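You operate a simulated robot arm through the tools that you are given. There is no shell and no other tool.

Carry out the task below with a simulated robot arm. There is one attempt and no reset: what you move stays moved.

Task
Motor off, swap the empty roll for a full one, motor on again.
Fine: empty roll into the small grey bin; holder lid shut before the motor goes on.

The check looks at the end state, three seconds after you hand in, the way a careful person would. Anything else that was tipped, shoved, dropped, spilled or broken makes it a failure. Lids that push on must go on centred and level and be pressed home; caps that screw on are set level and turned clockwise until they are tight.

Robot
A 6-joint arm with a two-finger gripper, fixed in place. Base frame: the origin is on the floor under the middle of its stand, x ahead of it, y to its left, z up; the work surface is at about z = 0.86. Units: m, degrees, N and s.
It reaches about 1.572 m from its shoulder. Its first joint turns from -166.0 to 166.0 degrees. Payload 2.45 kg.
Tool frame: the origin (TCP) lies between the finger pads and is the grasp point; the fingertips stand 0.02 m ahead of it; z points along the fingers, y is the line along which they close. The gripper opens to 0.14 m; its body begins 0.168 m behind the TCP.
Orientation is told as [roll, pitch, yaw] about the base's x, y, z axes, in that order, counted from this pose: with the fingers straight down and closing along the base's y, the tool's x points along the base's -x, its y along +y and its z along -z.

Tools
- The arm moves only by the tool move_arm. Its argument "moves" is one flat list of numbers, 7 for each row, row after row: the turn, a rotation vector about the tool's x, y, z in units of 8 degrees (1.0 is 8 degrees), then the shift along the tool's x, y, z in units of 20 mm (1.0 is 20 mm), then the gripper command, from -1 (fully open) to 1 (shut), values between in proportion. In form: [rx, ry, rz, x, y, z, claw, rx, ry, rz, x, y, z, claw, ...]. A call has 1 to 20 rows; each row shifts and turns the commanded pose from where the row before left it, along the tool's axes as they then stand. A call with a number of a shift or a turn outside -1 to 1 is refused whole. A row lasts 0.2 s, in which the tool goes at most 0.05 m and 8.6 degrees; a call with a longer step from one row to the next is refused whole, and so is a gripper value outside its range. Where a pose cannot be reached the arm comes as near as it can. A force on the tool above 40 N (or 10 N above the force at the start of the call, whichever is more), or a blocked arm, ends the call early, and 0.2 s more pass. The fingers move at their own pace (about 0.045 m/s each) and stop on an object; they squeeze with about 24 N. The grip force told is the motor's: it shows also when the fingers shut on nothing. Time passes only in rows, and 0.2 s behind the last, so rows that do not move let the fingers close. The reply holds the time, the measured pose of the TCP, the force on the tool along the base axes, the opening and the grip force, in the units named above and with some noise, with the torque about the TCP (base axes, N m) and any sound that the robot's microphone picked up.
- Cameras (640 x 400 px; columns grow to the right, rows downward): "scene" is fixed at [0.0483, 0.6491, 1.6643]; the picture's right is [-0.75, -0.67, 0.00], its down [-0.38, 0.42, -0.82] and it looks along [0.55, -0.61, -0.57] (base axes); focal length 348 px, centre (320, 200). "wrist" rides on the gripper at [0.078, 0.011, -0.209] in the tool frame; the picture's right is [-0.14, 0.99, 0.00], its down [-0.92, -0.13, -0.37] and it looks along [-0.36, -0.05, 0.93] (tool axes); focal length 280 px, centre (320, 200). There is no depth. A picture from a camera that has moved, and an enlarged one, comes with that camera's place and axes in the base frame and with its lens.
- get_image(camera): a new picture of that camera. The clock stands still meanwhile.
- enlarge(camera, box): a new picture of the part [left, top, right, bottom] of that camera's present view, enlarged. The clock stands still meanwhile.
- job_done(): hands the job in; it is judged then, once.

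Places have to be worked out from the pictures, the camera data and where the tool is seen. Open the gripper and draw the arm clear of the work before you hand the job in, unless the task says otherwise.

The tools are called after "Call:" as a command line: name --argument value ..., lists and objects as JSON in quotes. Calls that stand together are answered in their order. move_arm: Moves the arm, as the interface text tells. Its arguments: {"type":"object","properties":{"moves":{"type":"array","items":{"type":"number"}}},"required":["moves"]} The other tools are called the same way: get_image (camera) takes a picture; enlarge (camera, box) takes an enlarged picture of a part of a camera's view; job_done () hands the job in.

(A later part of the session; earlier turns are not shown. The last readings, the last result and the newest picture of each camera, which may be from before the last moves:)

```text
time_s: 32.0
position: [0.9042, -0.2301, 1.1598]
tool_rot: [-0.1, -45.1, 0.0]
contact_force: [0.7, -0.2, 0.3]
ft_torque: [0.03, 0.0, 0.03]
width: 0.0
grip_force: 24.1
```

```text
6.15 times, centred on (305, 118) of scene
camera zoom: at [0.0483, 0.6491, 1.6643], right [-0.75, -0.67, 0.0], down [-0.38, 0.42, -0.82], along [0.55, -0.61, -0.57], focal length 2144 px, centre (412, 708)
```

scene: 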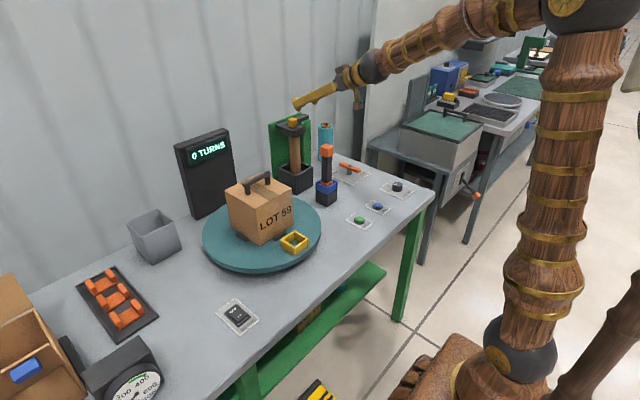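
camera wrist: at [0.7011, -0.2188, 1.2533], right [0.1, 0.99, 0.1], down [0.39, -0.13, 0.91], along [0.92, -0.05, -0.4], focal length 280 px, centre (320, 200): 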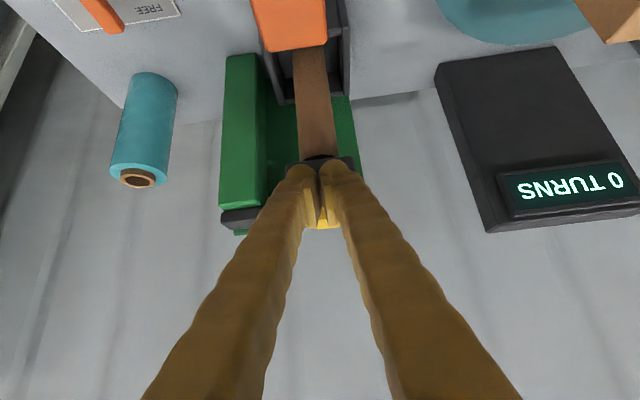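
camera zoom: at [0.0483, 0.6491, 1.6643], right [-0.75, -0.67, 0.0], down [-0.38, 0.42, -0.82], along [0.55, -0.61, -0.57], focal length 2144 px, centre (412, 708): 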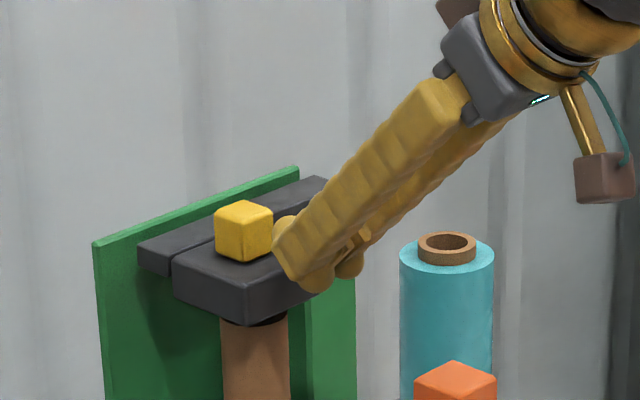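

The view is clear and y is centred on the core. I continue down to z≈1.09 in front of the lip.

Call:
move_arm --moves '[0, 0, 0, 0.76, 0, 0.85, 1, 0, 0, 0, 0.76, 0, 0.85, 1, 0, 0, 0, 0.76, 0, 0.85, 1]'

Call:
get_image --camera "wrist"

Call:
enlarge --camera "scene" --box '[265, 95, 345, 160]'

```text
time_s: 32.8
position: [0.9107, -0.2291, 1.0929]
tool_rot: [-0.1, -45.1, 0.2]
contact_force: [0.3, 0.3, 0.0]
ft_torque: [0.0, 0.04, 0.03]
width: 0.0
grip_force: 24.2
```

```text
taken
camera wrist: at [0.7058, -0.2185, 1.1854], right [0.1, 0.99, 0.1], down [0.39, -0.13, 0.91], along [0.92, -0.05, -0.4], focal length 280 px, centre (320, 200)
```

wrist: 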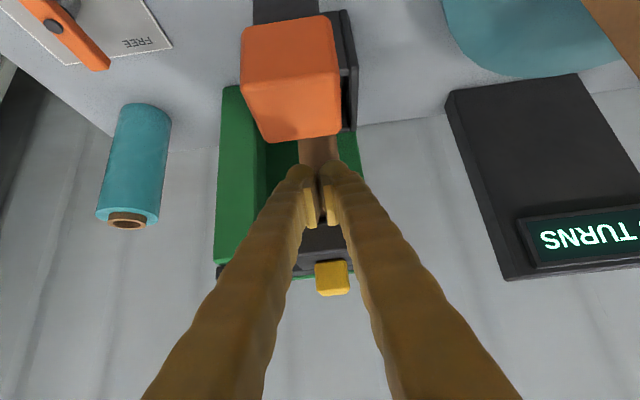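

```text
6.15 times, centred on (305, 128) of scene
camera zoom: at [0.0483, 0.6491, 1.6643], right [-0.75, -0.67, 0.0], down [-0.38, 0.42, -0.82], along [0.55, -0.61, -0.57], focal length 2144 px, centre (412, 646)
```

zoom: 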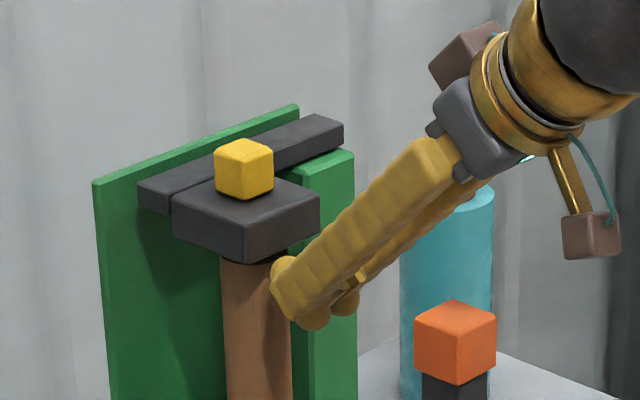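

Tips are in front of the core, below the lid's underside. I move forward 15 mm in small steps so that the tips come under the lip.

Call:
move_arm --moves '[0, 0, 0, -0.177, 0, 0.177, 1, 0, 0, 0, -0.177, 0, 0.177, 1, 0, 0, 0, -0.177, 0, 0.177, 1, 0, 0, 0, -0.1, 0, 0.1, 1]'

Call:
enlarge --camera "scene" --box '[265, 105, 325, 155]'

Call:
enlarge --camera "wrist" --box '[240, 120, 400, 300]'

```text
time_s: 33.8
position: [0.9273, -0.2297, 1.0916]
tool_rot: [-0.1, -45.0, 0.1]
contact_force: [-2.3, 0.4, -4.7]
ft_torque: [0.01, 0.07, -0.01]
width: 0.0059
grip_force: 29.5
```

```text
8.00 times, centred on (295, 130) of scene
camera zoom: at [0.0483, 0.6491, 1.6643], right [-0.75, -0.67, 0.0], down [-0.38, 0.42, -0.82], along [0.55, -0.61, -0.57], focal length 2787 px, centre (520, 760)
```

zoom: 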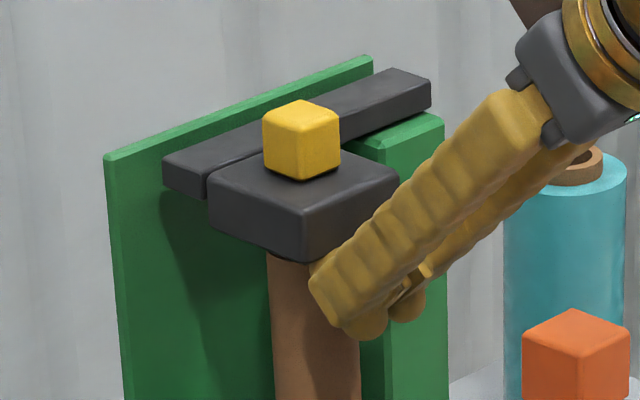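

```text
2.22 times, centred on (320, 210) of wrist
camera zoom: at [0.7233, -0.2184, 1.185], right [0.1, 0.99, 0.1], down [0.39, -0.13, 0.91], along [0.92, -0.05, -0.4], focal length 623 px, centre (320, 178)
```

zoom: 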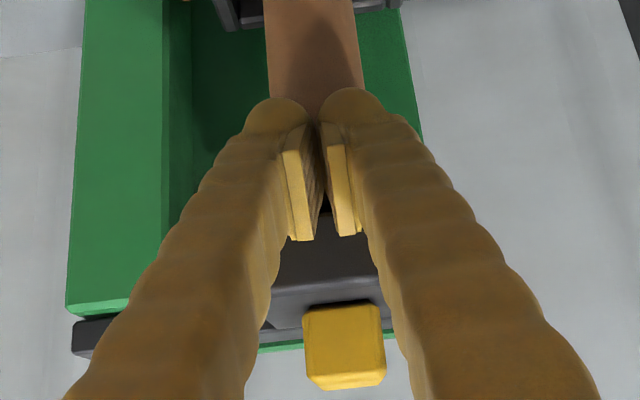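

Light contact: the upper face of the tips touches the lip (force down/back). I lift straight up in 5 mm steps and watch whether the lid rotates.

Call:
move_arm --moves '[0, 0, 0, -0.177, 0, -0.177, 1, 0, 0, 0, -0.177, 0, -0.177, 1, 0, 0, 0, -0.177, 0, -0.177, 1]'

Call:
enlarge --camera "scene" --box '[265, 105, 325, 155]'

```text
time_s: 34.2
position: [0.9262, -0.2296, 1.0926]
tool_rot: [-0.1, -44.7, 0.1]
contact_force: [-0.1, -0.8, -4.5]
ft_torque: [-0.01, 0.06, -0.08]
width: 0.0059
grip_force: 24.0
stopped in row 2: the force on the tool passed its limit at 47 N (the readings are from after the stop); the commanded pose is now the measured one
```

```text
8.00 times, centred on (295, 130) of scene
camera zoom: at [0.0483, 0.6491, 1.6643], right [-0.75, -0.67, 0.0], down [-0.38, 0.42, -0.82], along [0.55, -0.61, -0.57], focal length 2787 px, centre (520, 760)
```

zoom: 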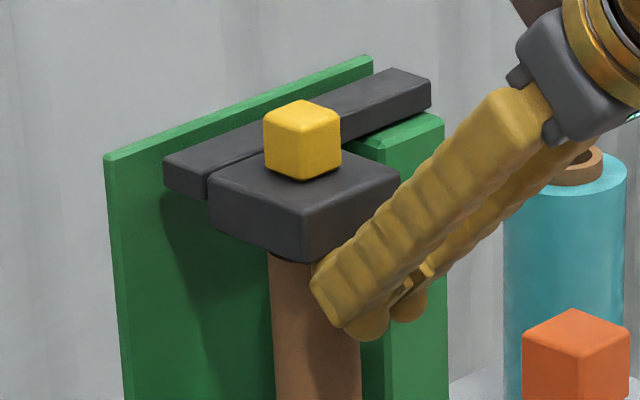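

The lid does not lift that way (47 N, no movement), so it isn't hinged about the bar; probably it swings sideways about a vertical pivot on the green column. I back off without dragging anything, then go up above the knob.

Call:
move_arm --moves '[0, 0, 0, 0.14, 0, 0.14, 1, 0, 0, 0, 0.53, 0, -0.53, 1, 0, 0, 0, 0.53, 0, -0.53, 1, 0, 0, 0, -0.7, 0, -0.7, 1, 0, 0, 0, -0.7, 0, -0.7, 1, 0, 0, 0, -0.7, 0, -0.7, 1, 0, 0, 0, -0.7, 0, -0.7, 1, 0, 0, 0, -0.7, 0, -0.7, 1, 0, 0, 0, -0.7, 0, -0.7, 1, 0, 0, 0, -0.7, 0, -0.7, 1, 0, 0, 0, -0.7, 0, -0.7, 1, 0, 0, 0, -0.7, 0, -0.7, 1, 0, 0, 0, -0.7, 0, -0.7, 1]'

Call:
enlarge --camera "scene" --box '[255, 95, 355, 195]'

Call:
get_image --camera "wrist"

```text
time_s: 37.0
position: [0.8978, -0.2299, 1.2885]
tool_rot: [0.0, -44.7, 0.1]
contact_force: [-0.5, 0.1, 0.5]
ft_torque: [0.03, -0.02, 0.03]
width: 0.0001
grip_force: 29.7
```

```text
4.00 times, centred on (305, 145) of scene
camera zoom: at [0.0483, 0.6491, 1.6643], right [-0.75, -0.67, 0.0], down [-0.38, 0.42, -0.82], along [0.55, -0.61, -0.57], focal length 1394 px, centre (380, 420)
```

zoom: 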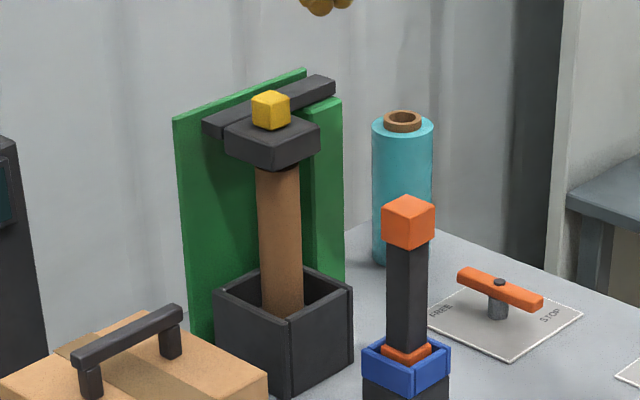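

```text
taken
camera wrist: at [0.6936, -0.2191, 1.3824], right [0.1, 0.99, 0.1], down [0.39, -0.13, 0.91], along [0.91, -0.05, -0.4], focal length 280 px, centre (320, 200)
```

wrist: 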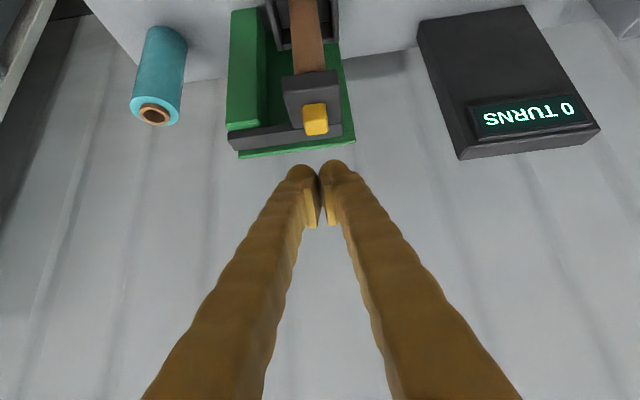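

The lid is undisturbed. I return the gripper to vertical and place it above the knob with the fingers open about 7 cm.

Call:
move_arm --moves '[0, 0.931, 0, 0, 0, 0, 0, 0, 0.931, 0, 0, 0, 0, 0, 0, 0.931, 0, 0, 0, 0, 0, 0, 0.931, 0, 0, 0, 0, 0, 0, 0.931, 0, 0, 0, 0, 0, 0, 0.931, 0, 0, 0, 0, 0, 0, 0, 0, -1, 0, 0, 0, 0, 0, 0, -1, 0, 0.5, 0, 0, 0, 0, -1, 0, 0.5, 0, 0, 0, 0, -1, 0, 0.5, 0]'

Call:
get_image --camera "wrist"

Call:
enlarge --camera "scene" --box '[260, 60, 360, 150]'

```text
time_s: 39.2
position: [0.9778, -0.2289, 1.2588]
tool_rot: [-0.1, 0.0, 0.0]
contact_force: [-0.2, -0.2, 0.1]
ft_torque: [0.0, -0.05, -0.01]
width: 0.07
grip_force: 0.1
```

```text
taken
camera wrist: at [0.8988, -0.2185, 1.4672], right [0.14, 0.99, 0.0], down [0.92, -0.13, 0.37], along [0.37, -0.05, -0.93], focal length 280 px, centre (320, 200)
```

wrist: 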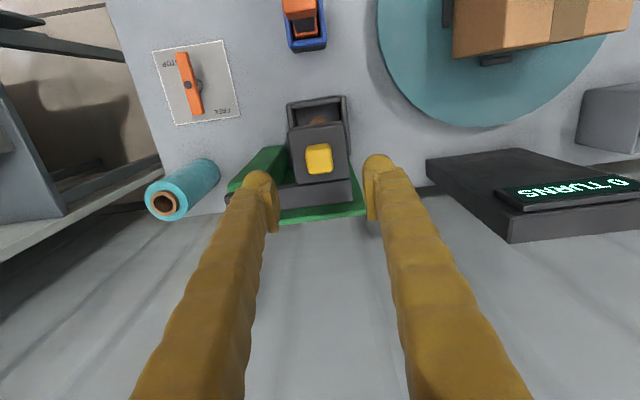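

```text
4.44 times, centred on (310, 105) of scene
camera zoom: at [0.0483, 0.6491, 1.6643], right [-0.75, -0.67, 0.0], down [-0.38, 0.42, -0.82], along [0.55, -0.61, -0.57], focal length 1548 px, centre (364, 622)
```

zoom: 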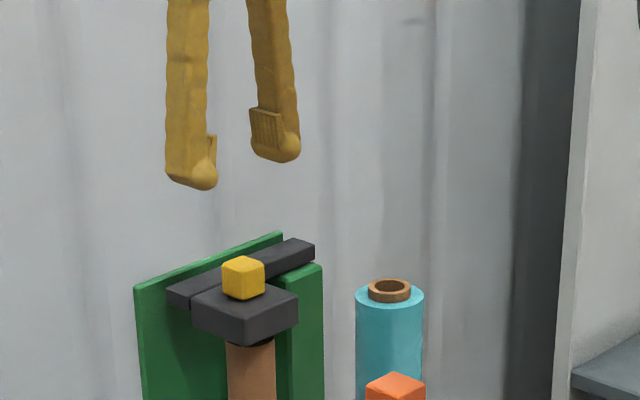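

Knob top is at about (0.973, -0.229). I descend around it to TCP z≈1.153 and close the fingers on it.

Call:
move_arm --moves '[0, 0, 0, 0.2, 0, 1, 0, 0, 0, 0, 0, 0, 1, 0, 0, 0, 0, 0, 0, 1, 0, 0, 0, 0, 0, 0, 1, 0, 0, 0, 0, 0, 0, 1, 0, 0, 0, 0, 0, 0, 0.25, 0]'

Call:
enlarge --camera "scene" --box '[265, 85, 325, 145]'

Call:
enlarge --camera "wrist" --box '[220, 90, 420, 240]'

```text
time_s: 40.6
position: [0.9734, -0.2294, 1.1537]
tool_rot: [-0.1, 0.1, 0.0]
contact_force: [-1.0, 0.4, 0.2]
ft_torque: [0.01, -0.02, 0.03]
width: 0.0701
grip_force: 0.0
```

```text
6.67 times, centred on (295, 115) of scene
camera zoom: at [0.0483, 0.6491, 1.6643], right [-0.75, -0.67, 0.0], down [-0.38, 0.42, -0.82], along [0.55, -0.61, -0.57], focal length 2322 px, centre (487, 767)
```

zoom: 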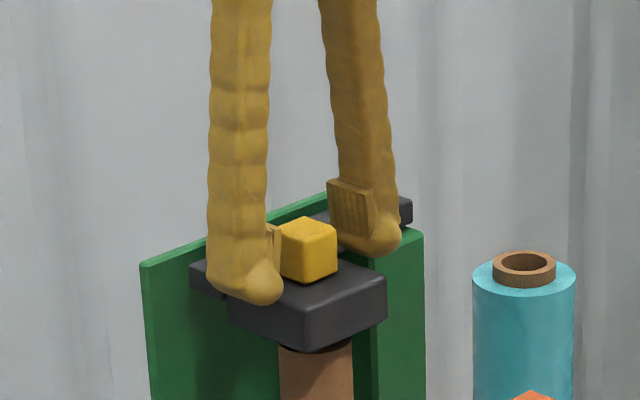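

```text
2.67 times, centred on (320, 165) of wrist
camera zoom: at [0.8945, -0.2183, 1.3617], right [0.14, 0.99, 0.0], down [0.92, -0.13, 0.37], along [0.37, -0.05, -0.93], focal length 748 px, centre (320, 293)
```

zoom: 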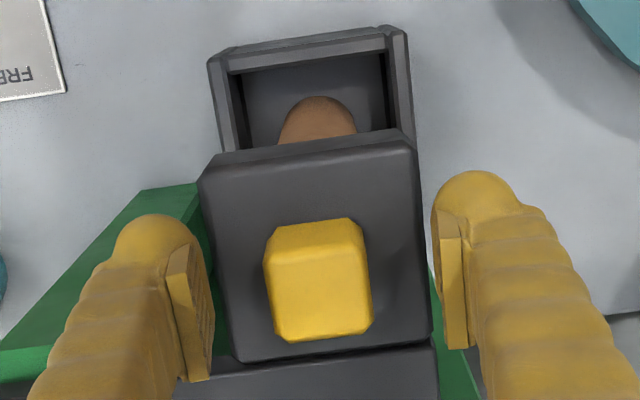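

The fingers straddle the knob well. I close on it and let the grip settle.

Call:
move_arm --moves '[0, 0, 0, 0, 0, 0, 1, 0, 0, 0, 0, 0, 0, 1, 0, 0, 0, 0, 0, 0, 1, 0, 0, 0, 0, 0, 0, 1, 0, 0, 0, 0, 0, 0, 1]'

Call:
enlarge --camera "scene" --box '[265, 85, 325, 145]'

```text
time_s: 41.8
position: [0.9732, -0.23, 1.1528]
tool_rot: [-0.1, -0.2, 0.0]
contact_force: [5.6, -6.2, 10.8]
ft_torque: [0.02, -0.06, 0.22]
width: 0.0291
grip_force: 44.9
```

```text
6.67 times, centred on (295, 115) of scene
camera zoom: at [0.0483, 0.6491, 1.6643], right [-0.75, -0.67, 0.0], down [-0.38, 0.42, -0.82], along [0.55, -0.61, -0.57], focal length 2322 px, centre (487, 767)
```

zoom: 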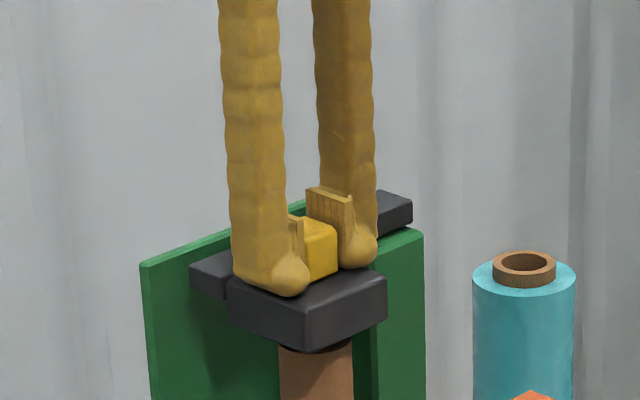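

Knob gripped (29 mm wide). I now test a small pull toward -x (forward), 4–8 mm, to see whether the arm swings about a vertical pivot.

Call:
move_arm --moves '[0, 0, 0, 0.2, 0, -0.05, 1, 0, 0, 0, 0.2, 0, 0, 1]'

Call:
enlarge --camera "scene" --box '[265, 85, 325, 145]'

```text
time_s: 42.3
position: [0.971, -0.2314, 1.1531]
tool_rot: [-0.2, -0.2, 0.1]
contact_force: [9.3, -2.6, -3.4]
ft_torque: [-0.03, 0.13, 0.79]
width: 0.0295
grip_force: 45.0
stopped in row 2: the force on the tool passed its limit at 43 N (the readings are from after the stop); the commanded pose is now the measured one
```

```text
6.67 times, centred on (295, 115) of scene
camera zoom: at [0.0483, 0.6491, 1.6643], right [-0.75, -0.67, 0.0], down [-0.38, 0.42, -0.82], along [0.55, -0.61, -0.57], focal length 2322 px, centre (487, 767)
```

zoom: 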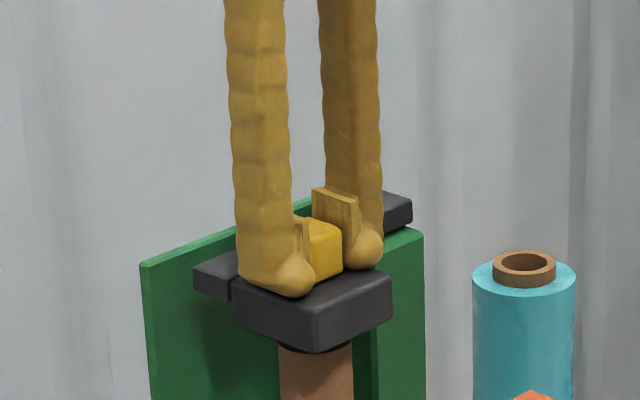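

The lid did move ~3 mm and a +z torque appeared, so it swings about a vertical pivot near the column (about (1.02, -0.325)). I follow the arc: turning the gripper counter-clockwise with it in small steps.

Call:
move_arm --moves '[0, 0, -0.25, 0.17, -0.08, 0, 1, 0, 0, -0.25, 0.17, -0.08, 0, 1, 0, 0, -0.25, 0.17, -0.08, 0, 1]'

Call:
enlarge --camera "scene" --box '[265, 85, 325, 145]'

```text
time_s: 43.1
position: [0.9609, -0.2363, 1.1525]
tool_rot: [-0.2, -0.3, 6.1]
contact_force: [18.1, -14.1, -5.5]
ft_torque: [-0.1, -0.13, 0.78]
width: 0.0291
grip_force: 45.4
```

```text
6.67 times, centred on (295, 115) of scene
camera zoom: at [0.0483, 0.6491, 1.6643], right [-0.75, -0.67, 0.0], down [-0.38, 0.42, -0.82], along [0.55, -0.61, -0.57], focal length 2322 px, centre (487, 767)
```

zoom: 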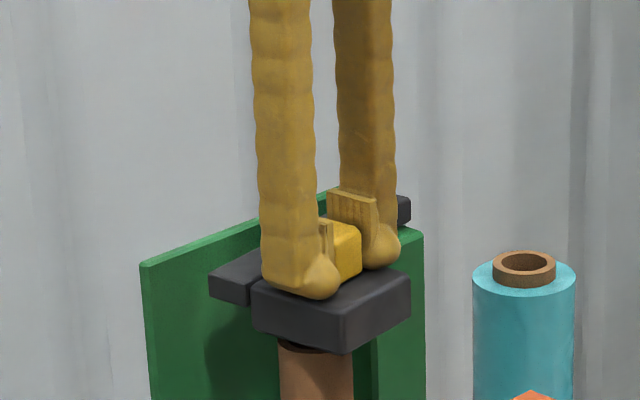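

The lid swings toward the front as expected; there is some inward pull (~20 N), so I correct slightly toward the pivot and continue the arc.

Call:
move_arm --moves '[0, 0, -0.25, 0.14, -0.19, 0, 1, 0, 0, -0.5, 0.36, -0.19, 0, 1, 0, 0, -0.5, 0.36, -0.19, 0, 1]'

Call:
enlarge --camera "scene" --box '[265, 85, 345, 155]'

```text
time_s: 43.9
position: [0.9444, -0.251, 1.1532]
tool_rot: [-0.2, -0.1, 16.0]
contact_force: [3.9, 5.4, -8.7]
ft_torque: [0.12, -0.2, 0.66]
width: 0.0287
grip_force: 44.4
```

```text
5.71 times, centred on (305, 120) of scene
camera zoom: at [0.0483, 0.6491, 1.6643], right [-0.75, -0.67, 0.0], down [-0.38, 0.42, -0.82], along [0.55, -0.61, -0.57], focal length 1991 px, centre (406, 657)
```

zoom: 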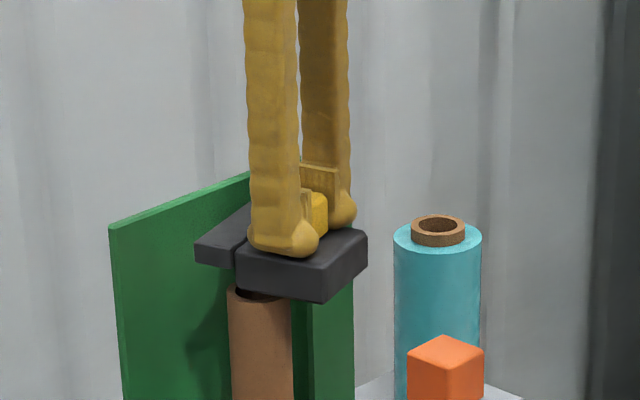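

The lid is coming off the core smoothly with low forces. I continue the arc in 4–4.5° steps.

Call:
move_arm --moves '[0, 0, -0.6, 0.36, -0.18, 0, 1, 0, 0, -0.55, 0.36, -0.18, 0, 1, 0, 0, -0.55, 0.36, -0.18, 0, 1, 0, 0, -0.55, 0.36, -0.18, 0, 1]'

Call:
enlarge --camera "scene" --box '[265, 85, 345, 155]'

```text
time_s: 44.9
position: [0.9242, -0.2749, 1.1532]
tool_rot: [-0.5, -0.1, 34.0]
contact_force: [18.0, -17.4, -3.8]
ft_torque: [-0.23, -0.07, -0.65]
width: 0.029
grip_force: 45.1
```

```text
5.71 times, centred on (305, 120) of scene
camera zoom: at [0.0483, 0.6491, 1.6643], right [-0.75, -0.67, 0.0], down [-0.38, 0.42, -0.82], along [0.55, -0.61, -0.57], focal length 1991 px, centre (406, 657)
```

zoom: 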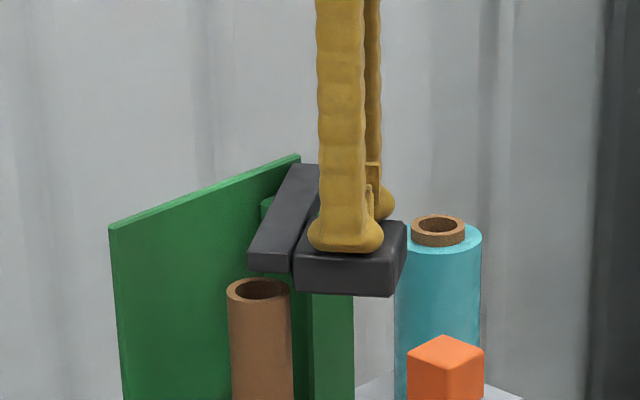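

The lid has cleared the core top (core now visible, standing in the cup). I correct toward the pivot (≈(1.025, -0.337)) and keep swinging.

Call:
move_arm --moves '[0, 0, -0.3, 0.3, -0.3, 0, 1, 0, 0, -0.5, 0.367, -0.195, 0, 1, 0, 0, -0.5, 0.367, -0.195, 0, 1, 0, 0, -0.5, 0.367, -0.195, 0, 1, 0, 0, -0.5, 0.367, -0.195, 0, 1]'

Call:
enlarge --camera "scene" --box '[265, 85, 345, 155]'

```text
time_s: 46.1
position: [0.9091, -0.3152, 1.1531]
tool_rot: [-0.2, 0.0, 52.4]
contact_force: [-36.6, 15.8, -3.6]
ft_torque: [0.33, 0.27, 1.08]
width: 0.0293
grip_force: 45.2
```

```text
5.71 times, centred on (305, 120) of scene
camera zoom: at [0.0483, 0.6491, 1.6643], right [-0.75, -0.67, 0.0], down [-0.38, 0.42, -0.82], along [0.55, -0.61, -0.57], focal length 1991 px, centre (406, 657)
```

zoom: 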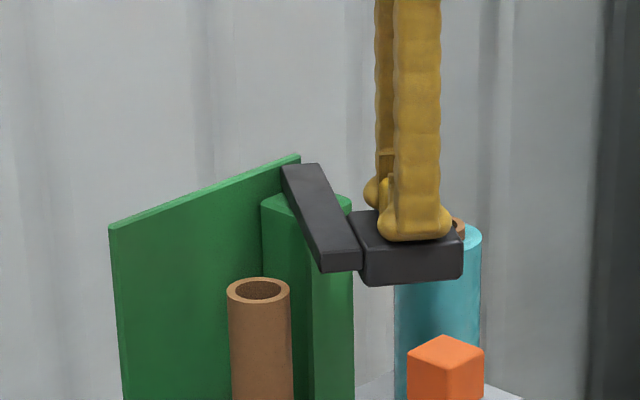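

Fitting the arc points gives a pivot at about (1.032, -0.341), radius 0.126; I'm currently ~4.5 mm too far inward (39 N). I correct outward and carry on with the proper radius.

Call:
move_arm --moves '[0, 0, -0.5, 0.48, -0.03, 0, 1, 0, 0, -0.5, 0.382, -0.219, 0, 1, 0, 0, -0.5, 0.382, -0.219, 0, 1]'

Call:
enlarge --camera "scene" --box '[265, 85, 345, 155]'

```text
time_s: 46.9
position: [0.9068, -0.3391, 1.1538]
tool_rot: [-0.4, 0.1, 64.5]
contact_force: [43.8, 9.5, 0.9]
ft_torque: [0.25, -0.51, 0.82]
width: 0.029
grip_force: 45.1
```

```text
5.71 times, centred on (305, 120) of scene
camera zoom: at [0.0483, 0.6491, 1.6643], right [-0.75, -0.67, 0.0], down [-0.38, 0.42, -0.82], along [0.55, -0.61, -0.57], focal length 1991 px, centre (406, 657)
```

zoom: 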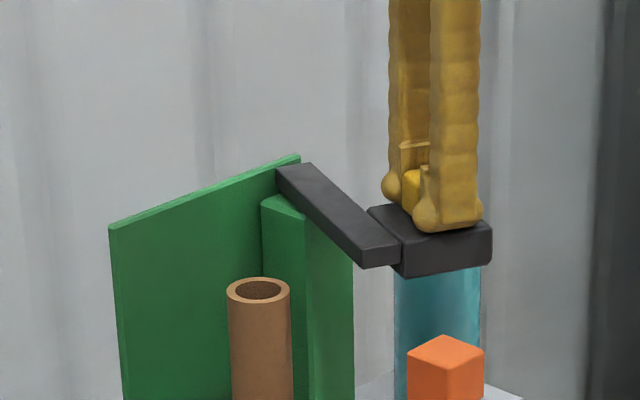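

Force now shows I'm ~2.4 mm outside the circle (stiff arm). Refit: pivot (1.03, -0.339), r≈0.124. I correct and swing another ~16°.

Call:
move_arm --moves '[0, 0, -0.5, 0.32, -0.32, 0, 1, 0, 0, -0.5, 0.376, -0.21, 0, 1, 0, 0, -0.5, 0.376, -0.21, 0, 1, 0, 0, -0.5, 0.376, -0.21, 0, 1]'

Call:
enlarge --camera "scene" --box '[265, 85, 345, 155]'

```text
time_s: 47.9
position: [0.9136, -0.3732, 1.1525]
tool_rot: [-0.2, 0.1, 80.5]
contact_force: [18.7, 16.7, 0.9]
ft_torque: [0.26, -0.16, 1.11]
width: 0.0292
grip_force: 45.1
```

```text
5.71 times, centred on (305, 120) of scene
camera zoom: at [0.0483, 0.6491, 1.6643], right [-0.75, -0.67, 0.0], down [-0.38, 0.42, -0.82], along [0.55, -0.61, -0.57], focal length 1991 px, centre (406, 657)
```

zoom: 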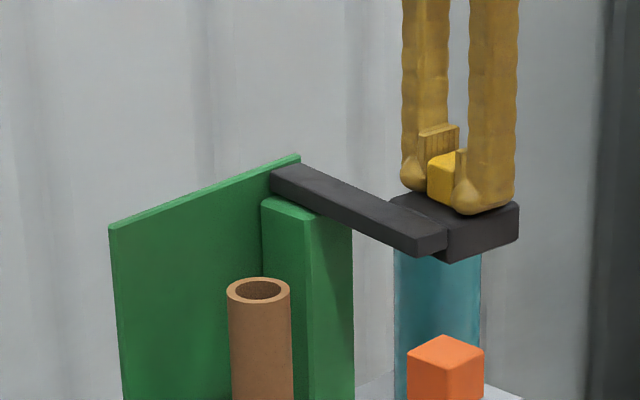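

The lid is open by ~79°. I swing it ~12° more for extra clearance, then release the knob.

Call:
move_arm --moves '[0, 0, -0.6, 0.34, -0.28, 0, 1, 0, 0, -0.5, 0.376, -0.22, 0, 1, 0, 0, -0.5, 0.376, -0.22, 0, 1]'

Call:
enlarge --camera "scene" --box '[265, 85, 345, 155]'

```text
time_s: 48.7
position: [0.9254, -0.398, 1.1532]
tool_rot: [-0.1, 0.2, 93.2]
contact_force: [-0.7, 9.6, -5.3]
ft_torque: [0.41, 0.13, 1.03]
width: 0.0295
grip_force: 45.0
```

```text
5.71 times, centred on (305, 120) of scene
camera zoom: at [0.0483, 0.6491, 1.6643], right [-0.75, -0.67, 0.0], down [-0.38, 0.42, -0.82], along [0.55, -0.61, -0.57], focal length 1991 px, centre (406, 657)
```

zoom: 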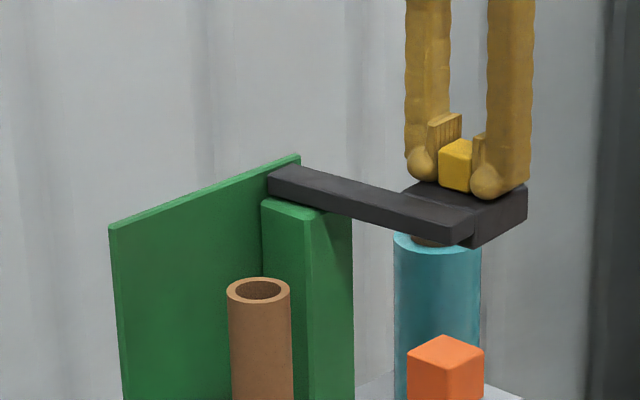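

Lid is open about 90°. I open the fingers moderately and lift straight off the knob.

Call:
move_arm --moves '[0, 0, 0, 0, 0, 0, 0.1, 0, 0, 0, 0, 0, 0, 0.1, 0, 0, 0, 0, 0, 0, 0.1, 0, 0, 0, 0, 0, -0.5, 0.1, 0, 0, 0, 0, 0, -1, 0.1, 0, 0, 0, 0, 0, -1, 0.1, 0, 0, 0, 0, 0, -1, 0.1, 0, 0, 0, 0, 0, -1, 0.1, 0, 0, 0, 0, 0, -1, 0.1, 0, 0, 0, 0, 0, -1, 0.1]'

Call:
get_image --camera "wrist"

Call:
enlarge --camera "scene" --box '[255, 75, 375, 195]'

```text
time_s: 50.9
position: [0.9259, -0.3968, 1.2838]
tool_rot: [-0.2, 0.2, 93.2]
contact_force: [0.2, -0.4, 0.3]
ft_torque: [-0.05, 0.0, 0.05]
width: 0.063
grip_force: 0.0
```

```text
taken
camera wrist: at [0.9179, -0.4743, 1.4931], right [-1.0, 0.08, 0.0], down [0.07, 0.93, 0.37], along [0.03, 0.36, -0.93], focal length 280 px, centre (320, 200)
```

wrist: 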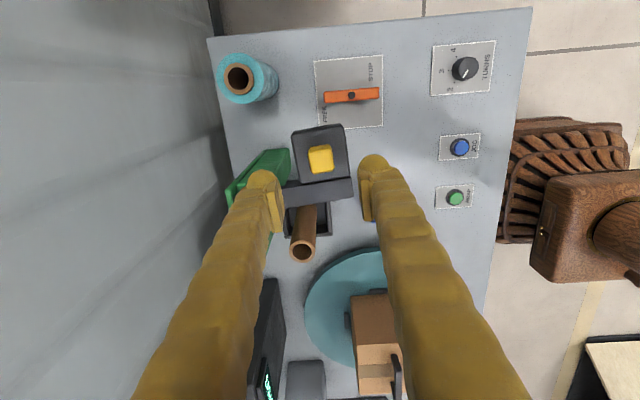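

```text
3.33 times, centred on (315, 135) of scene
camera zoom: at [0.0483, 0.6491, 1.6643], right [-0.75, -0.67, 0.0], down [-0.38, 0.42, -0.82], along [0.55, -0.61, -0.57], focal length 1161 px, centre (337, 417)
```

zoom: 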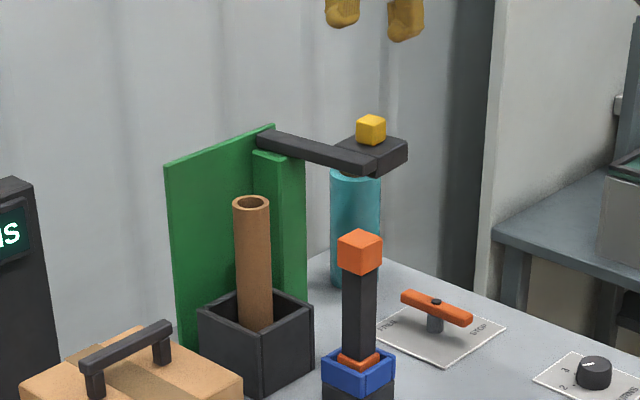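

The lid stays open on its own. Now I turn the gripper back to yaw 0 at this height, then move over the empty core.

Call:
move_arm --moves '[0, 0, 0.97, 0, 0, -0.5, 0, 0, 0, 0.97, 0, 0, -0.5, 0, 0, 0, 0.97, 0, 0, 0, 0, 0, 0, 0.97, 0, 0, 0, 0, 0, 0, 0.97, 0, 0, 0, 0, 0, 0, 0.97, 0, 0, 0, 0, 0, 0, 0.97, 0, 0, 0, 0, 0, 0, 0.97, 0, 0, 0, 0, 0, 0, 0.97, 0, 0, 0, 0, 0, 0, 0.97, 0, 0, 0, 0, 0, 0, 0.97, 0, 0, 0, 0, 0, 0, 0.97, 0, 0, 0, 0, 0, 0, 0, -0.5, 1, 0, 0, 0, 0, 0, -0.5, 1, 0, 0, 0, 0, 0, 0, -0.4, 1, 0, 0, 0, 0, 0, 0, 1, 0, 0, 0, 0, 0, 0, 1, 0, 0, 0, 0, 0, 0, 1, 0, 0]'

Call:
get_image --camera "wrist"

Call:
enlarge --camera "wrist" --box '[220, 80, 420, 240]'

```text
refused: moves must hold 7 numbers for each row
```

```text
taken
camera wrist: at [0.9179, -0.4743, 1.4931], right [-1.0, 0.08, 0.0], down [0.07, 0.93, 0.37], along [0.03, 0.36, -0.93], focal length 280 px, centre (320, 200)
```

wrist: 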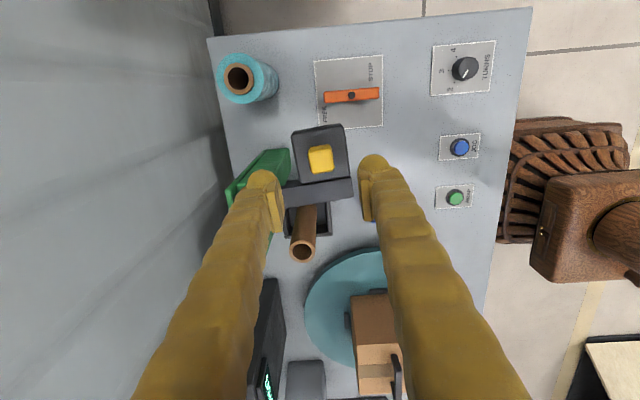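

```text
2.50 times, centred on (320, 160) of wrist
camera zoom: at [0.9179, -0.4743, 1.4931], right [-1.0, 0.08, 0.0], down [0.07, 0.93, 0.37], along [0.03, 0.36, -0.93], focal length 701 px, centre (320, 300)
```

zoom: 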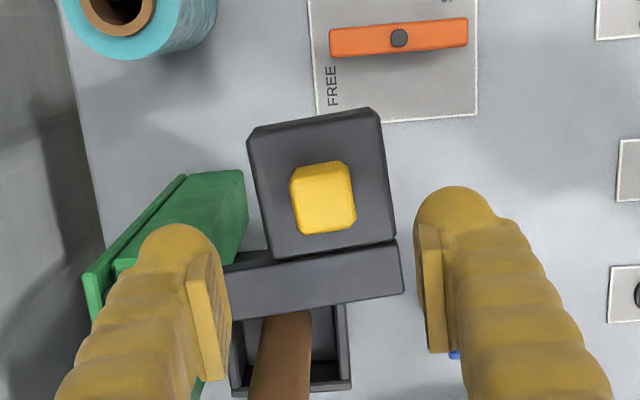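

That call had a wrong row length; I resend it as a plain 12-row rotation with a small rise.

Call:
move_arm --moves '[0, 0, 0.97, 0, 0, -0.5, 0, 0, 0, 0.97, 0, 0, -0.5, 0, 0, 0, 0.97, 0, 0, 0, 0, 0, 0, 0.97, 0, 0, 0, 0, 0, 0, 0.97, 0, 0, 0, 0, 0, 0, 0.97, 0, 0, 0, 0, 0, 0, 0.97, 0, 0, 0, 0, 0, 0, 0.97, 0, 0, 0, 0, 0, 0, 0.97, 0, 0, 0, 0, 0, 0, 0.97, 0, 0, 0, 0, 0, 0, 0.97, 0, 0, 0, 0, 0, 0, 0.97, 0, 0, 0, 0]'

Call:
move_arm --moves '[0, 0, 0, -0.5, 1, 0, 0, 0, 0, 0, -0.5, 1, 0, 0, 0, 0, 0, -0.5, 1, 0, 0, 0, 0, 0, -0.5, 1, 0, 0, 0, 0, 0, 0, 1, 0, 0, 0, 0, 0, 0, 1, 0, 0, 0, 0, 0, 0, 1, 0, 0, 0, 0, 0, 0, 1, 0, 0]'

Call:
get_image --camera "wrist"

Call:
enlarge --camera "wrist" --box '[220, 80, 420, 240]'

```text
time_s: 53.5
position: [0.9245, -0.3962, 1.3033]
tool_rot: [-0.3, -0.2, 0.0]
contact_force: [0.5, 0.8, 0.3]
ft_torque: [0.02, -0.01, -0.02]
width: 0.0697
grip_force: 0.0
```

```text
time_s: 55.3
position: [0.9653, -0.2365, 1.3056]
tool_rot: [-0.3, -0.1, 0.1]
contact_force: [0.4, 0.6, -0.5]
ft_torque: [0.04, -0.01, -0.03]
width: 0.0698
grip_force: 0.0
```

```text
taken
camera wrist: at [0.8851, -0.2243, 1.5137], right [0.14, 0.99, 0.0], down [0.92, -0.13, 0.37], along [0.37, -0.05, -0.93], focal length 280 px, centre (320, 200)
```

wrist: 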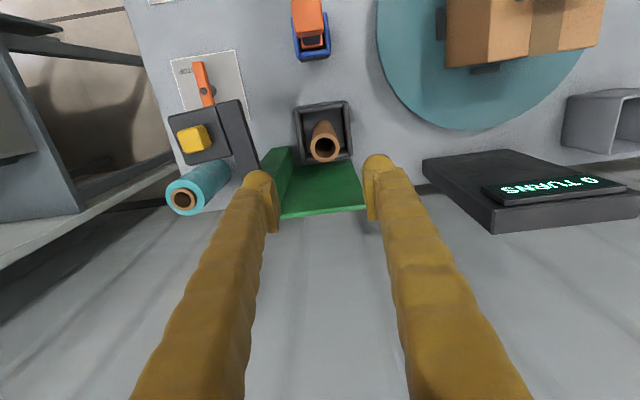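

```text
2.50 times, centred on (320, 160) of wrist
camera zoom: at [0.8851, -0.2243, 1.5137], right [0.14, 0.99, 0.0], down [0.92, -0.13, 0.37], along [0.37, -0.05, -0.93], focal length 701 px, centre (320, 300)
```

zoom: 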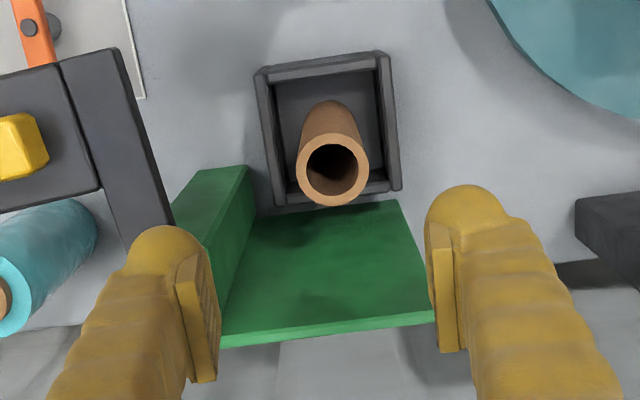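

The core top is at about (0.972, -0.227, 1.088), standing upright in the cup. I descend around it with fingers 7 cm apart to TCP z≈1.055.

Call:
move_arm --moves '[0, 0, 0, -0.33, 0.47, 1, 0, 0, 0, 0, 0, 0, 1, 0, 0, 0, 0, 0, 0, 1, 0, 0, 0, 0, 0, 0, 1, 0, 0, 0, 0, 0, 0, 1, 0, 0, 0, 0, 0, 0, 1, 0, 0, 0, 0, 0, 0, 1, 0, 0, 0, 0, 0, 0, 1, 0]'

Call:
enlarge --camera "wrist" --box '[220, 80, 420, 240]'

Call:
enlarge --camera "scene" --box '[255, 75, 375, 195]'

```text
time_s: 57.1
position: [0.9719, -0.2267, 1.1425]
tool_rot: [-0.2, -0.2, 0.1]
contact_force: [0.3, -0.6, 0.6]
ft_torque: [0.01, 0.01, 0.03]
width: 0.0699
grip_force: 0.0
```

```text
2.50 times, centred on (320, 160) of wrist
camera zoom: at [0.8926, -0.2156, 1.3517], right [0.14, 0.99, 0.0], down [0.92, -0.13, 0.37], along [0.37, -0.05, -0.93], focal length 701 px, centre (320, 300)
```

zoom: 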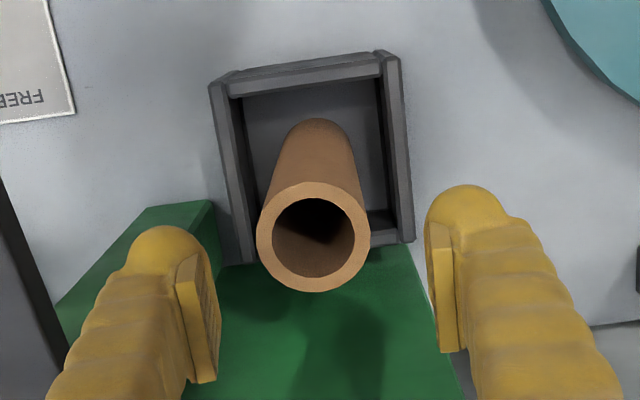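

```text
3.33 times, centred on (315, 135) of scene
camera zoom: at [0.0483, 0.6491, 1.6643], right [-0.75, -0.67, 0.0], down [-0.38, 0.42, -0.82], along [0.55, -0.61, -0.57], focal length 1161 px, centre (337, 417)
```

zoom: 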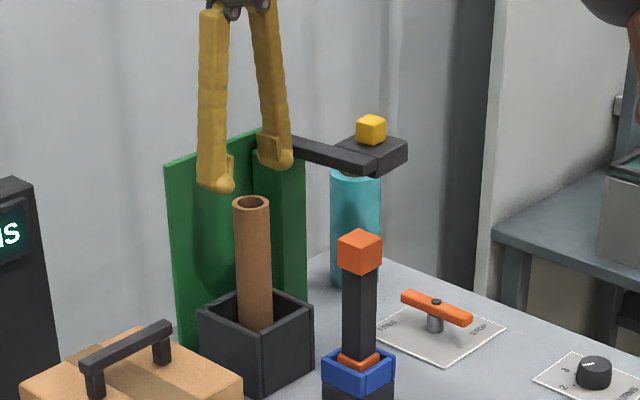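

Core is centred between the fingers. I descend the rest of the way and close on it.

Call:
move_arm --moves '[0, 0, 0, 0.05, -0.08, 1, 0, 0, 0, 0, 0, 0, 1, 0, 0, 0, 0, 0, 0, 1, 0, 0, 0, 0, 0, 0, 1, 0, 0, 0, 0, 0, 0, 0.4, 0, 0, 0, 0, 0, 0, 0, 1, 0, 0, 0, 0, 0, 0, 1, 0, 0, 0, 0, 0, 0, 1, 0, 0, 0, 0, 0, 0, 1]'

Call:
enlarge --camera "wrist" --box '[220, 80, 420, 240]'

Call:
enlarge --camera "scene" --box '[255, 75, 375, 195]'

```text
time_s: 59.1
position: [0.9716, -0.2297, 1.0564]
tool_rot: [-0.2, -0.2, 0.0]
contact_force: [-0.1, 0.1, -0.3]
ft_torque: [0.0, 0.01, 0.01]
width: 0.0426
grip_force: 23.7
```

```text
2.50 times, centred on (320, 160) of wrist
camera zoom: at [0.8924, -0.2178, 1.2649], right [0.14, 0.99, 0.0], down [0.92, -0.13, 0.37], along [0.37, -0.05, -0.93], focal length 701 px, centre (320, 300)
```

zoom: 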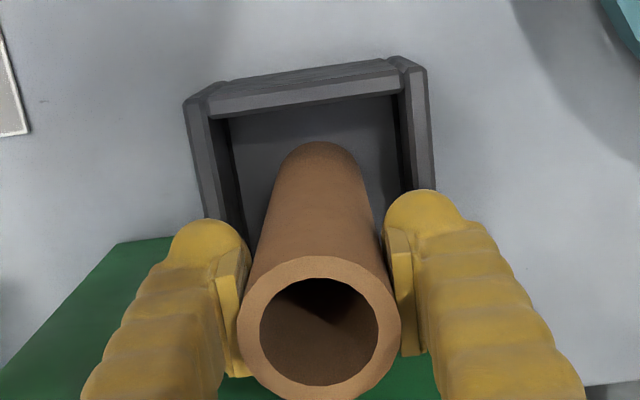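

```text
3.33 times, centred on (315, 135) of scene
camera zoom: at [0.0483, 0.6491, 1.6643], right [-0.75, -0.67, 0.0], down [-0.38, 0.42, -0.82], along [0.55, -0.61, -0.57], focal length 1161 px, centre (337, 417)
```

zoom: 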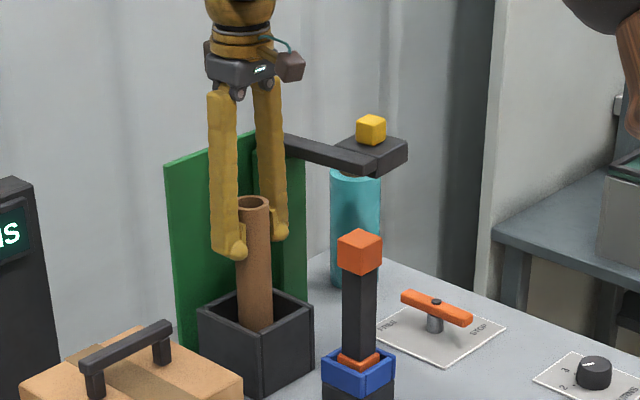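

The core is gripped (42.6 mm). I lift straight up a few cm and check it comes freely.

Call:
move_arm --moves '[0, 0, 0, 0, 0, -0.5, 1, 0, 0, 0, 0, 0, -0.8, 1, 0, 0, 0, 0, 0, -1, 1, 0, 0, 0, 0, 0, -1, 1, 0, 0, 0, 0, 0, -1, 1, 0, 0, 0, 0, 0, -1, 1]'

Call:
enlarge --camera "scene" --box '[255, 65, 375, 195]'

Call:
get_image --camera "wrist"

```text
time_s: 60.5
position: [0.9713, -0.2277, 1.1609]
tool_rot: [-0.3, -0.3, 0.1]
contact_force: [1.5, -0.2, -1.1]
ft_torque: [-0.01, -0.02, -0.04]
width: 0.0428
grip_force: 23.7
```

```text
3.08 times, centred on (315, 130) of scene
camera zoom: at [0.0483, 0.6491, 1.6643], right [-0.75, -0.67, 0.0], down [-0.38, 0.42, -0.82], along [0.55, -0.61, -0.57], focal length 1072 px, centre (335, 415)
```

zoom: 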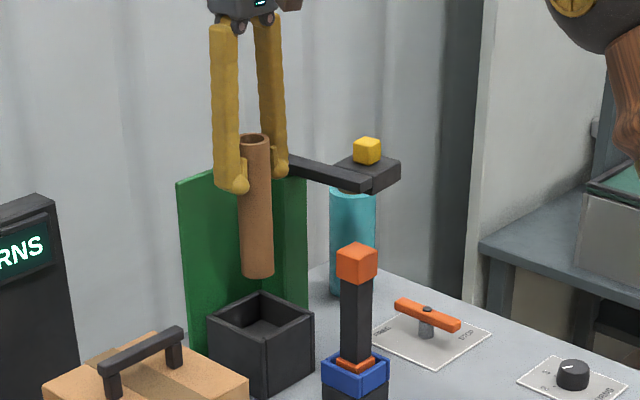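

```text
taken
camera wrist: at [0.8916, -0.216, 1.3695], right [0.14, 0.99, 0.0], down [0.92, -0.13, 0.37], along [0.37, -0.05, -0.93], focal length 280 px, centre (320, 200)
```

wrist: 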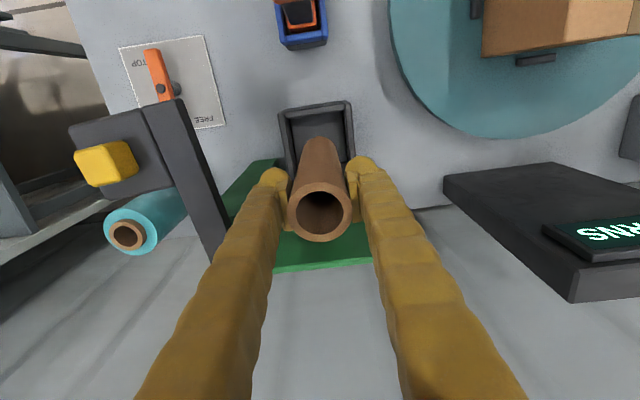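

The core is out (its bottom about 0.148 below the TCP). I raise it to z≈1.42 so it clears the display, then carry it toward the grey bin near (1.025, 0.365).

Call:
move_arm --moves '[0, 0, 0, 0, 0, -1, 1, 0, 0, 0, 0, 0, -1, 1, 0, 0, 0, 0, 0, -1, 1, 0, 0, 0, 0, 0, -1, 1, 0, 0, 0, 0, 0, -1, 1, 0, 0, 0, 0, 0, -1, 1, 0, 0, 0, 0, 0, -1, 1, 0, 0, 0, 0, 0, -1, 1, 0, 0, 0, 0, 0, -1, 1, 0, 0, 0, 0, 0, -1, 1, 0, 0, 0, 0, 0, -1, 1, 0, 0, 0, 0, 0, -1, 1, 0, 0, 0, 0, 0, -1, 1]'

Call:
move_arm --moves '[0, 0, 0, 0, 1, 0, 1, 0, 0, 0, 0, 1, 0, 1, 0, 0, 0, 0, 1, 0, 1, 0, 0, 0, 0, 1, 0, 1, 0, 0, 0, 0, 1, 0, 1, 0, 0, 0, 0, 1, 0, 1, 0, 0, 0, 0, 1, 0, 1, 0, 0, 0, 0, 1, 0, 1, 0, 0, 0, 0, 1, 0, 1, 0, 0, 0, 0, 1, 0, 1, 0, 0, 0, 0, 1, 0, 1, 0, 0, 0, 0, 1, 0, 1, 0, 0, 0, 0, 1, 0, 1, 0, 0, 0, 0, 1, 0, 1, 0, 0, 0, 0, 1, 0, 1, 0, 0, 0, 0, 1, 0, 1]'

Call:
get_image --camera "wrist"

Call:
get_image --camera "scene"

```text
time_s: 63.3
position: [0.9556, -0.223, 1.4068]
tool_rot: [-0.3, -0.6, 0.0]
contact_force: [0.0, 0.0, -1.2]
ft_torque: [0.03, 0.0, -0.01]
width: 0.0426
grip_force: 24.1
out of reach, approached as far as the arm can: row 12, 13
```

```text
time_s: 66.7
position: [0.9555, 0.095, 1.4062]
tool_rot: [-0.2, -0.2, 0.1]
contact_force: [0.1, -0.9, -0.5]
ft_torque: [0.01, -0.03, 0.0]
width: 0.0425
grip_force: 23.8
```

```text
taken
camera wrist: at [0.8765, 0.1057, 1.6141], right [0.14, 0.99, 0.0], down [0.92, -0.13, 0.37], along [0.37, -0.05, -0.93], focal length 280 px, centre (320, 200)
```

wrist: 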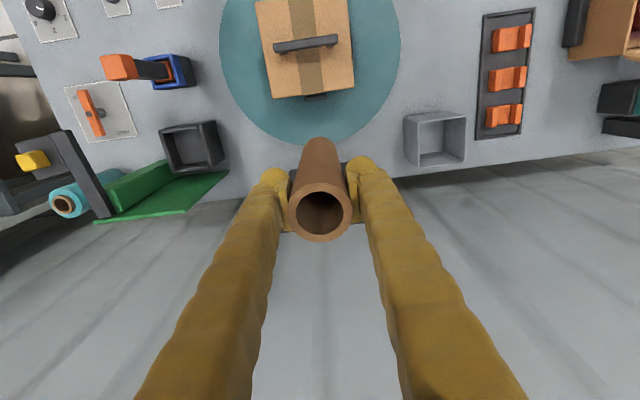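

```text
taken
```

scene: 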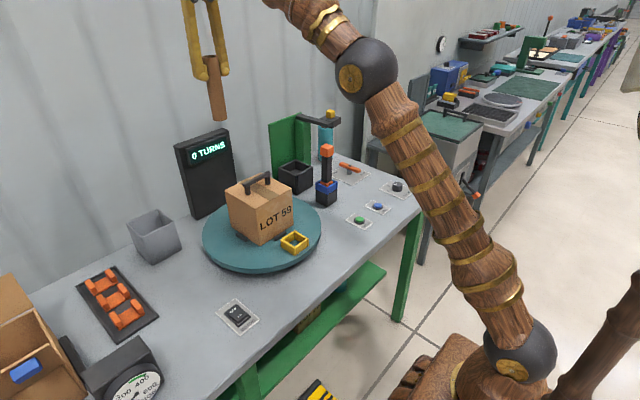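

The core is carried at z≈1.406 (upper reach limit) and clears the display. I enlarge the bin to locate its rim before continuing.

Call:
enlarge --camera "wrist" --box '[370, 80, 530, 190]'

Call:
enlarge --camera "scene" --box '[100, 190, 220, 290]'

```text
3.64 times, centred on (450, 135) of wrist
camera zoom: at [0.8765, 0.1057, 1.6141], right [0.14, 0.99, 0.0], down [0.92, -0.13, 0.37], along [0.37, -0.05, -0.93], focal length 1020 px, centre (-153, 436)
```

zoom: 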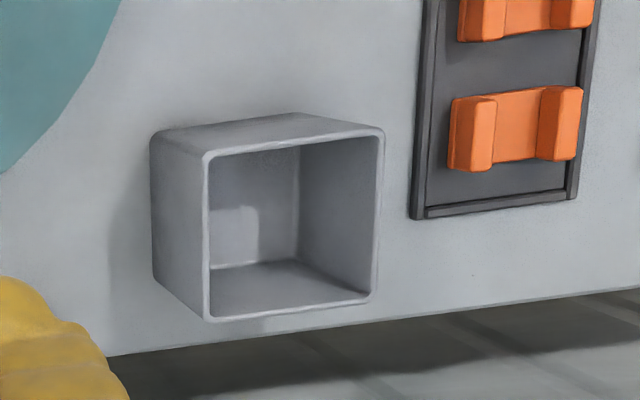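

```text
4.00 times, centred on (160, 240) of scene
camera zoom: at [0.0483, 0.6491, 1.6643], right [-0.75, -0.67, 0.0], down [-0.38, 0.42, -0.82], along [0.55, -0.61, -0.57], focal length 1394 px, centre (960, 40)
```

zoom: 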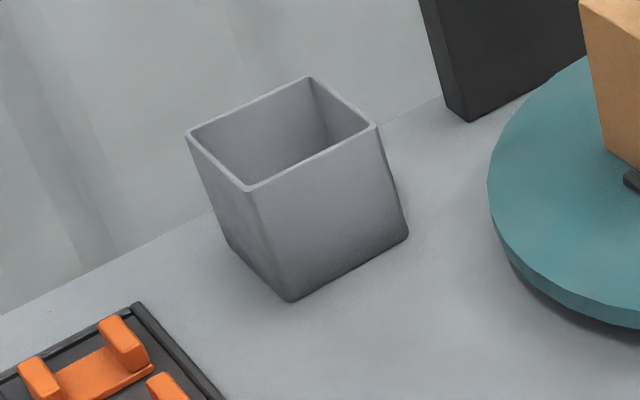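

The bin's rim is centred at about (1.030, 0.367, 0.975), 11 cm wide. I carry the core on to y≈0.367, then lower to z≈1.22 still in front of the bin.

Call:
move_arm --moves '[0, 0, 0, 0, 1, 0, 1, 0, 0, 0, 0, 1, 0, 1, 0, 0, 0, 0, 1, 0, 1, 0, 0, 0, 0, 1, 0, 1, 0, 0, 0, 0, 1, 0, 1, 0, 0, 0, 0, 1, 0, 1, 0, 0, 0, 0, 1, 0, 1, 0, 0, 0, 0, 1, 0, 1, 0, 0, 0, 0, 1, 0, 1, 0, 0, 0, 0, 1, 0, 1, 0, 0, 0, 0, 1, 0, 1, 0, 0, 0, 0, 1, 0.5, 1, 0, 0, 0, 0, 1, 1, 1, 0, 0, 0, 0, 0.5, 1, 1, 0, 0, 0, 0, 0, 1, 1, 0, 0, 0, 0, 0, 1, 1, 0, 0, 0, 0, 0, 1, 1, 0, 0, 0, 0, 0, 1, 1, 0, 0, 0, 0, 0, 1, 1, 0, 0, 0, 0, 0, 1, 1]'

Call:
get_image --camera "wrist"

Call:
get_image --camera "scene"

```text
time_s: 70.9
position: [0.9439, 0.3618, 1.2218]
tool_rot: [-0.2, -0.2, 0.1]
contact_force: [0.4, 0.2, -0.3]
ft_torque: [-0.01, -0.01, 0.03]
width: 0.0429
grip_force: 23.9
out of reach, approached as far as the arm can: row 8, 9, 10, 11
```

```text
taken
camera wrist: at [0.8636, 0.3737, 1.4304], right [0.14, 0.99, 0.0], down [0.92, -0.13, 0.37], along [0.37, -0.05, -0.93], focal length 280 px, centre (320, 200)
```

wrist: 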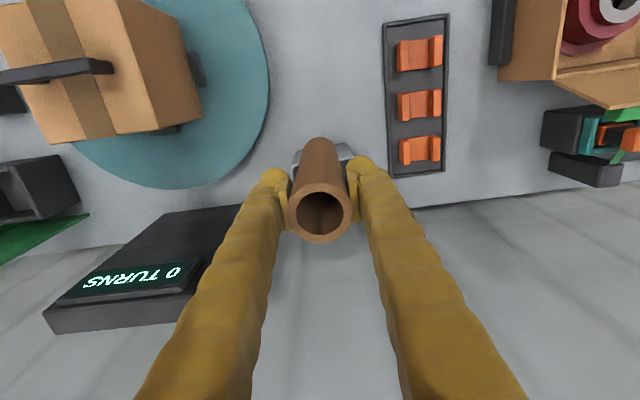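

```text
taken
```

scene: 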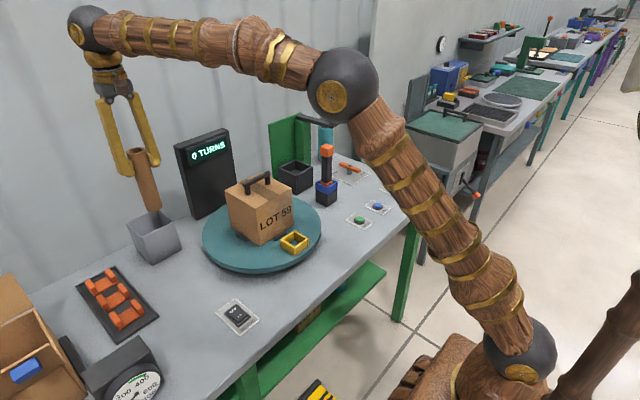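

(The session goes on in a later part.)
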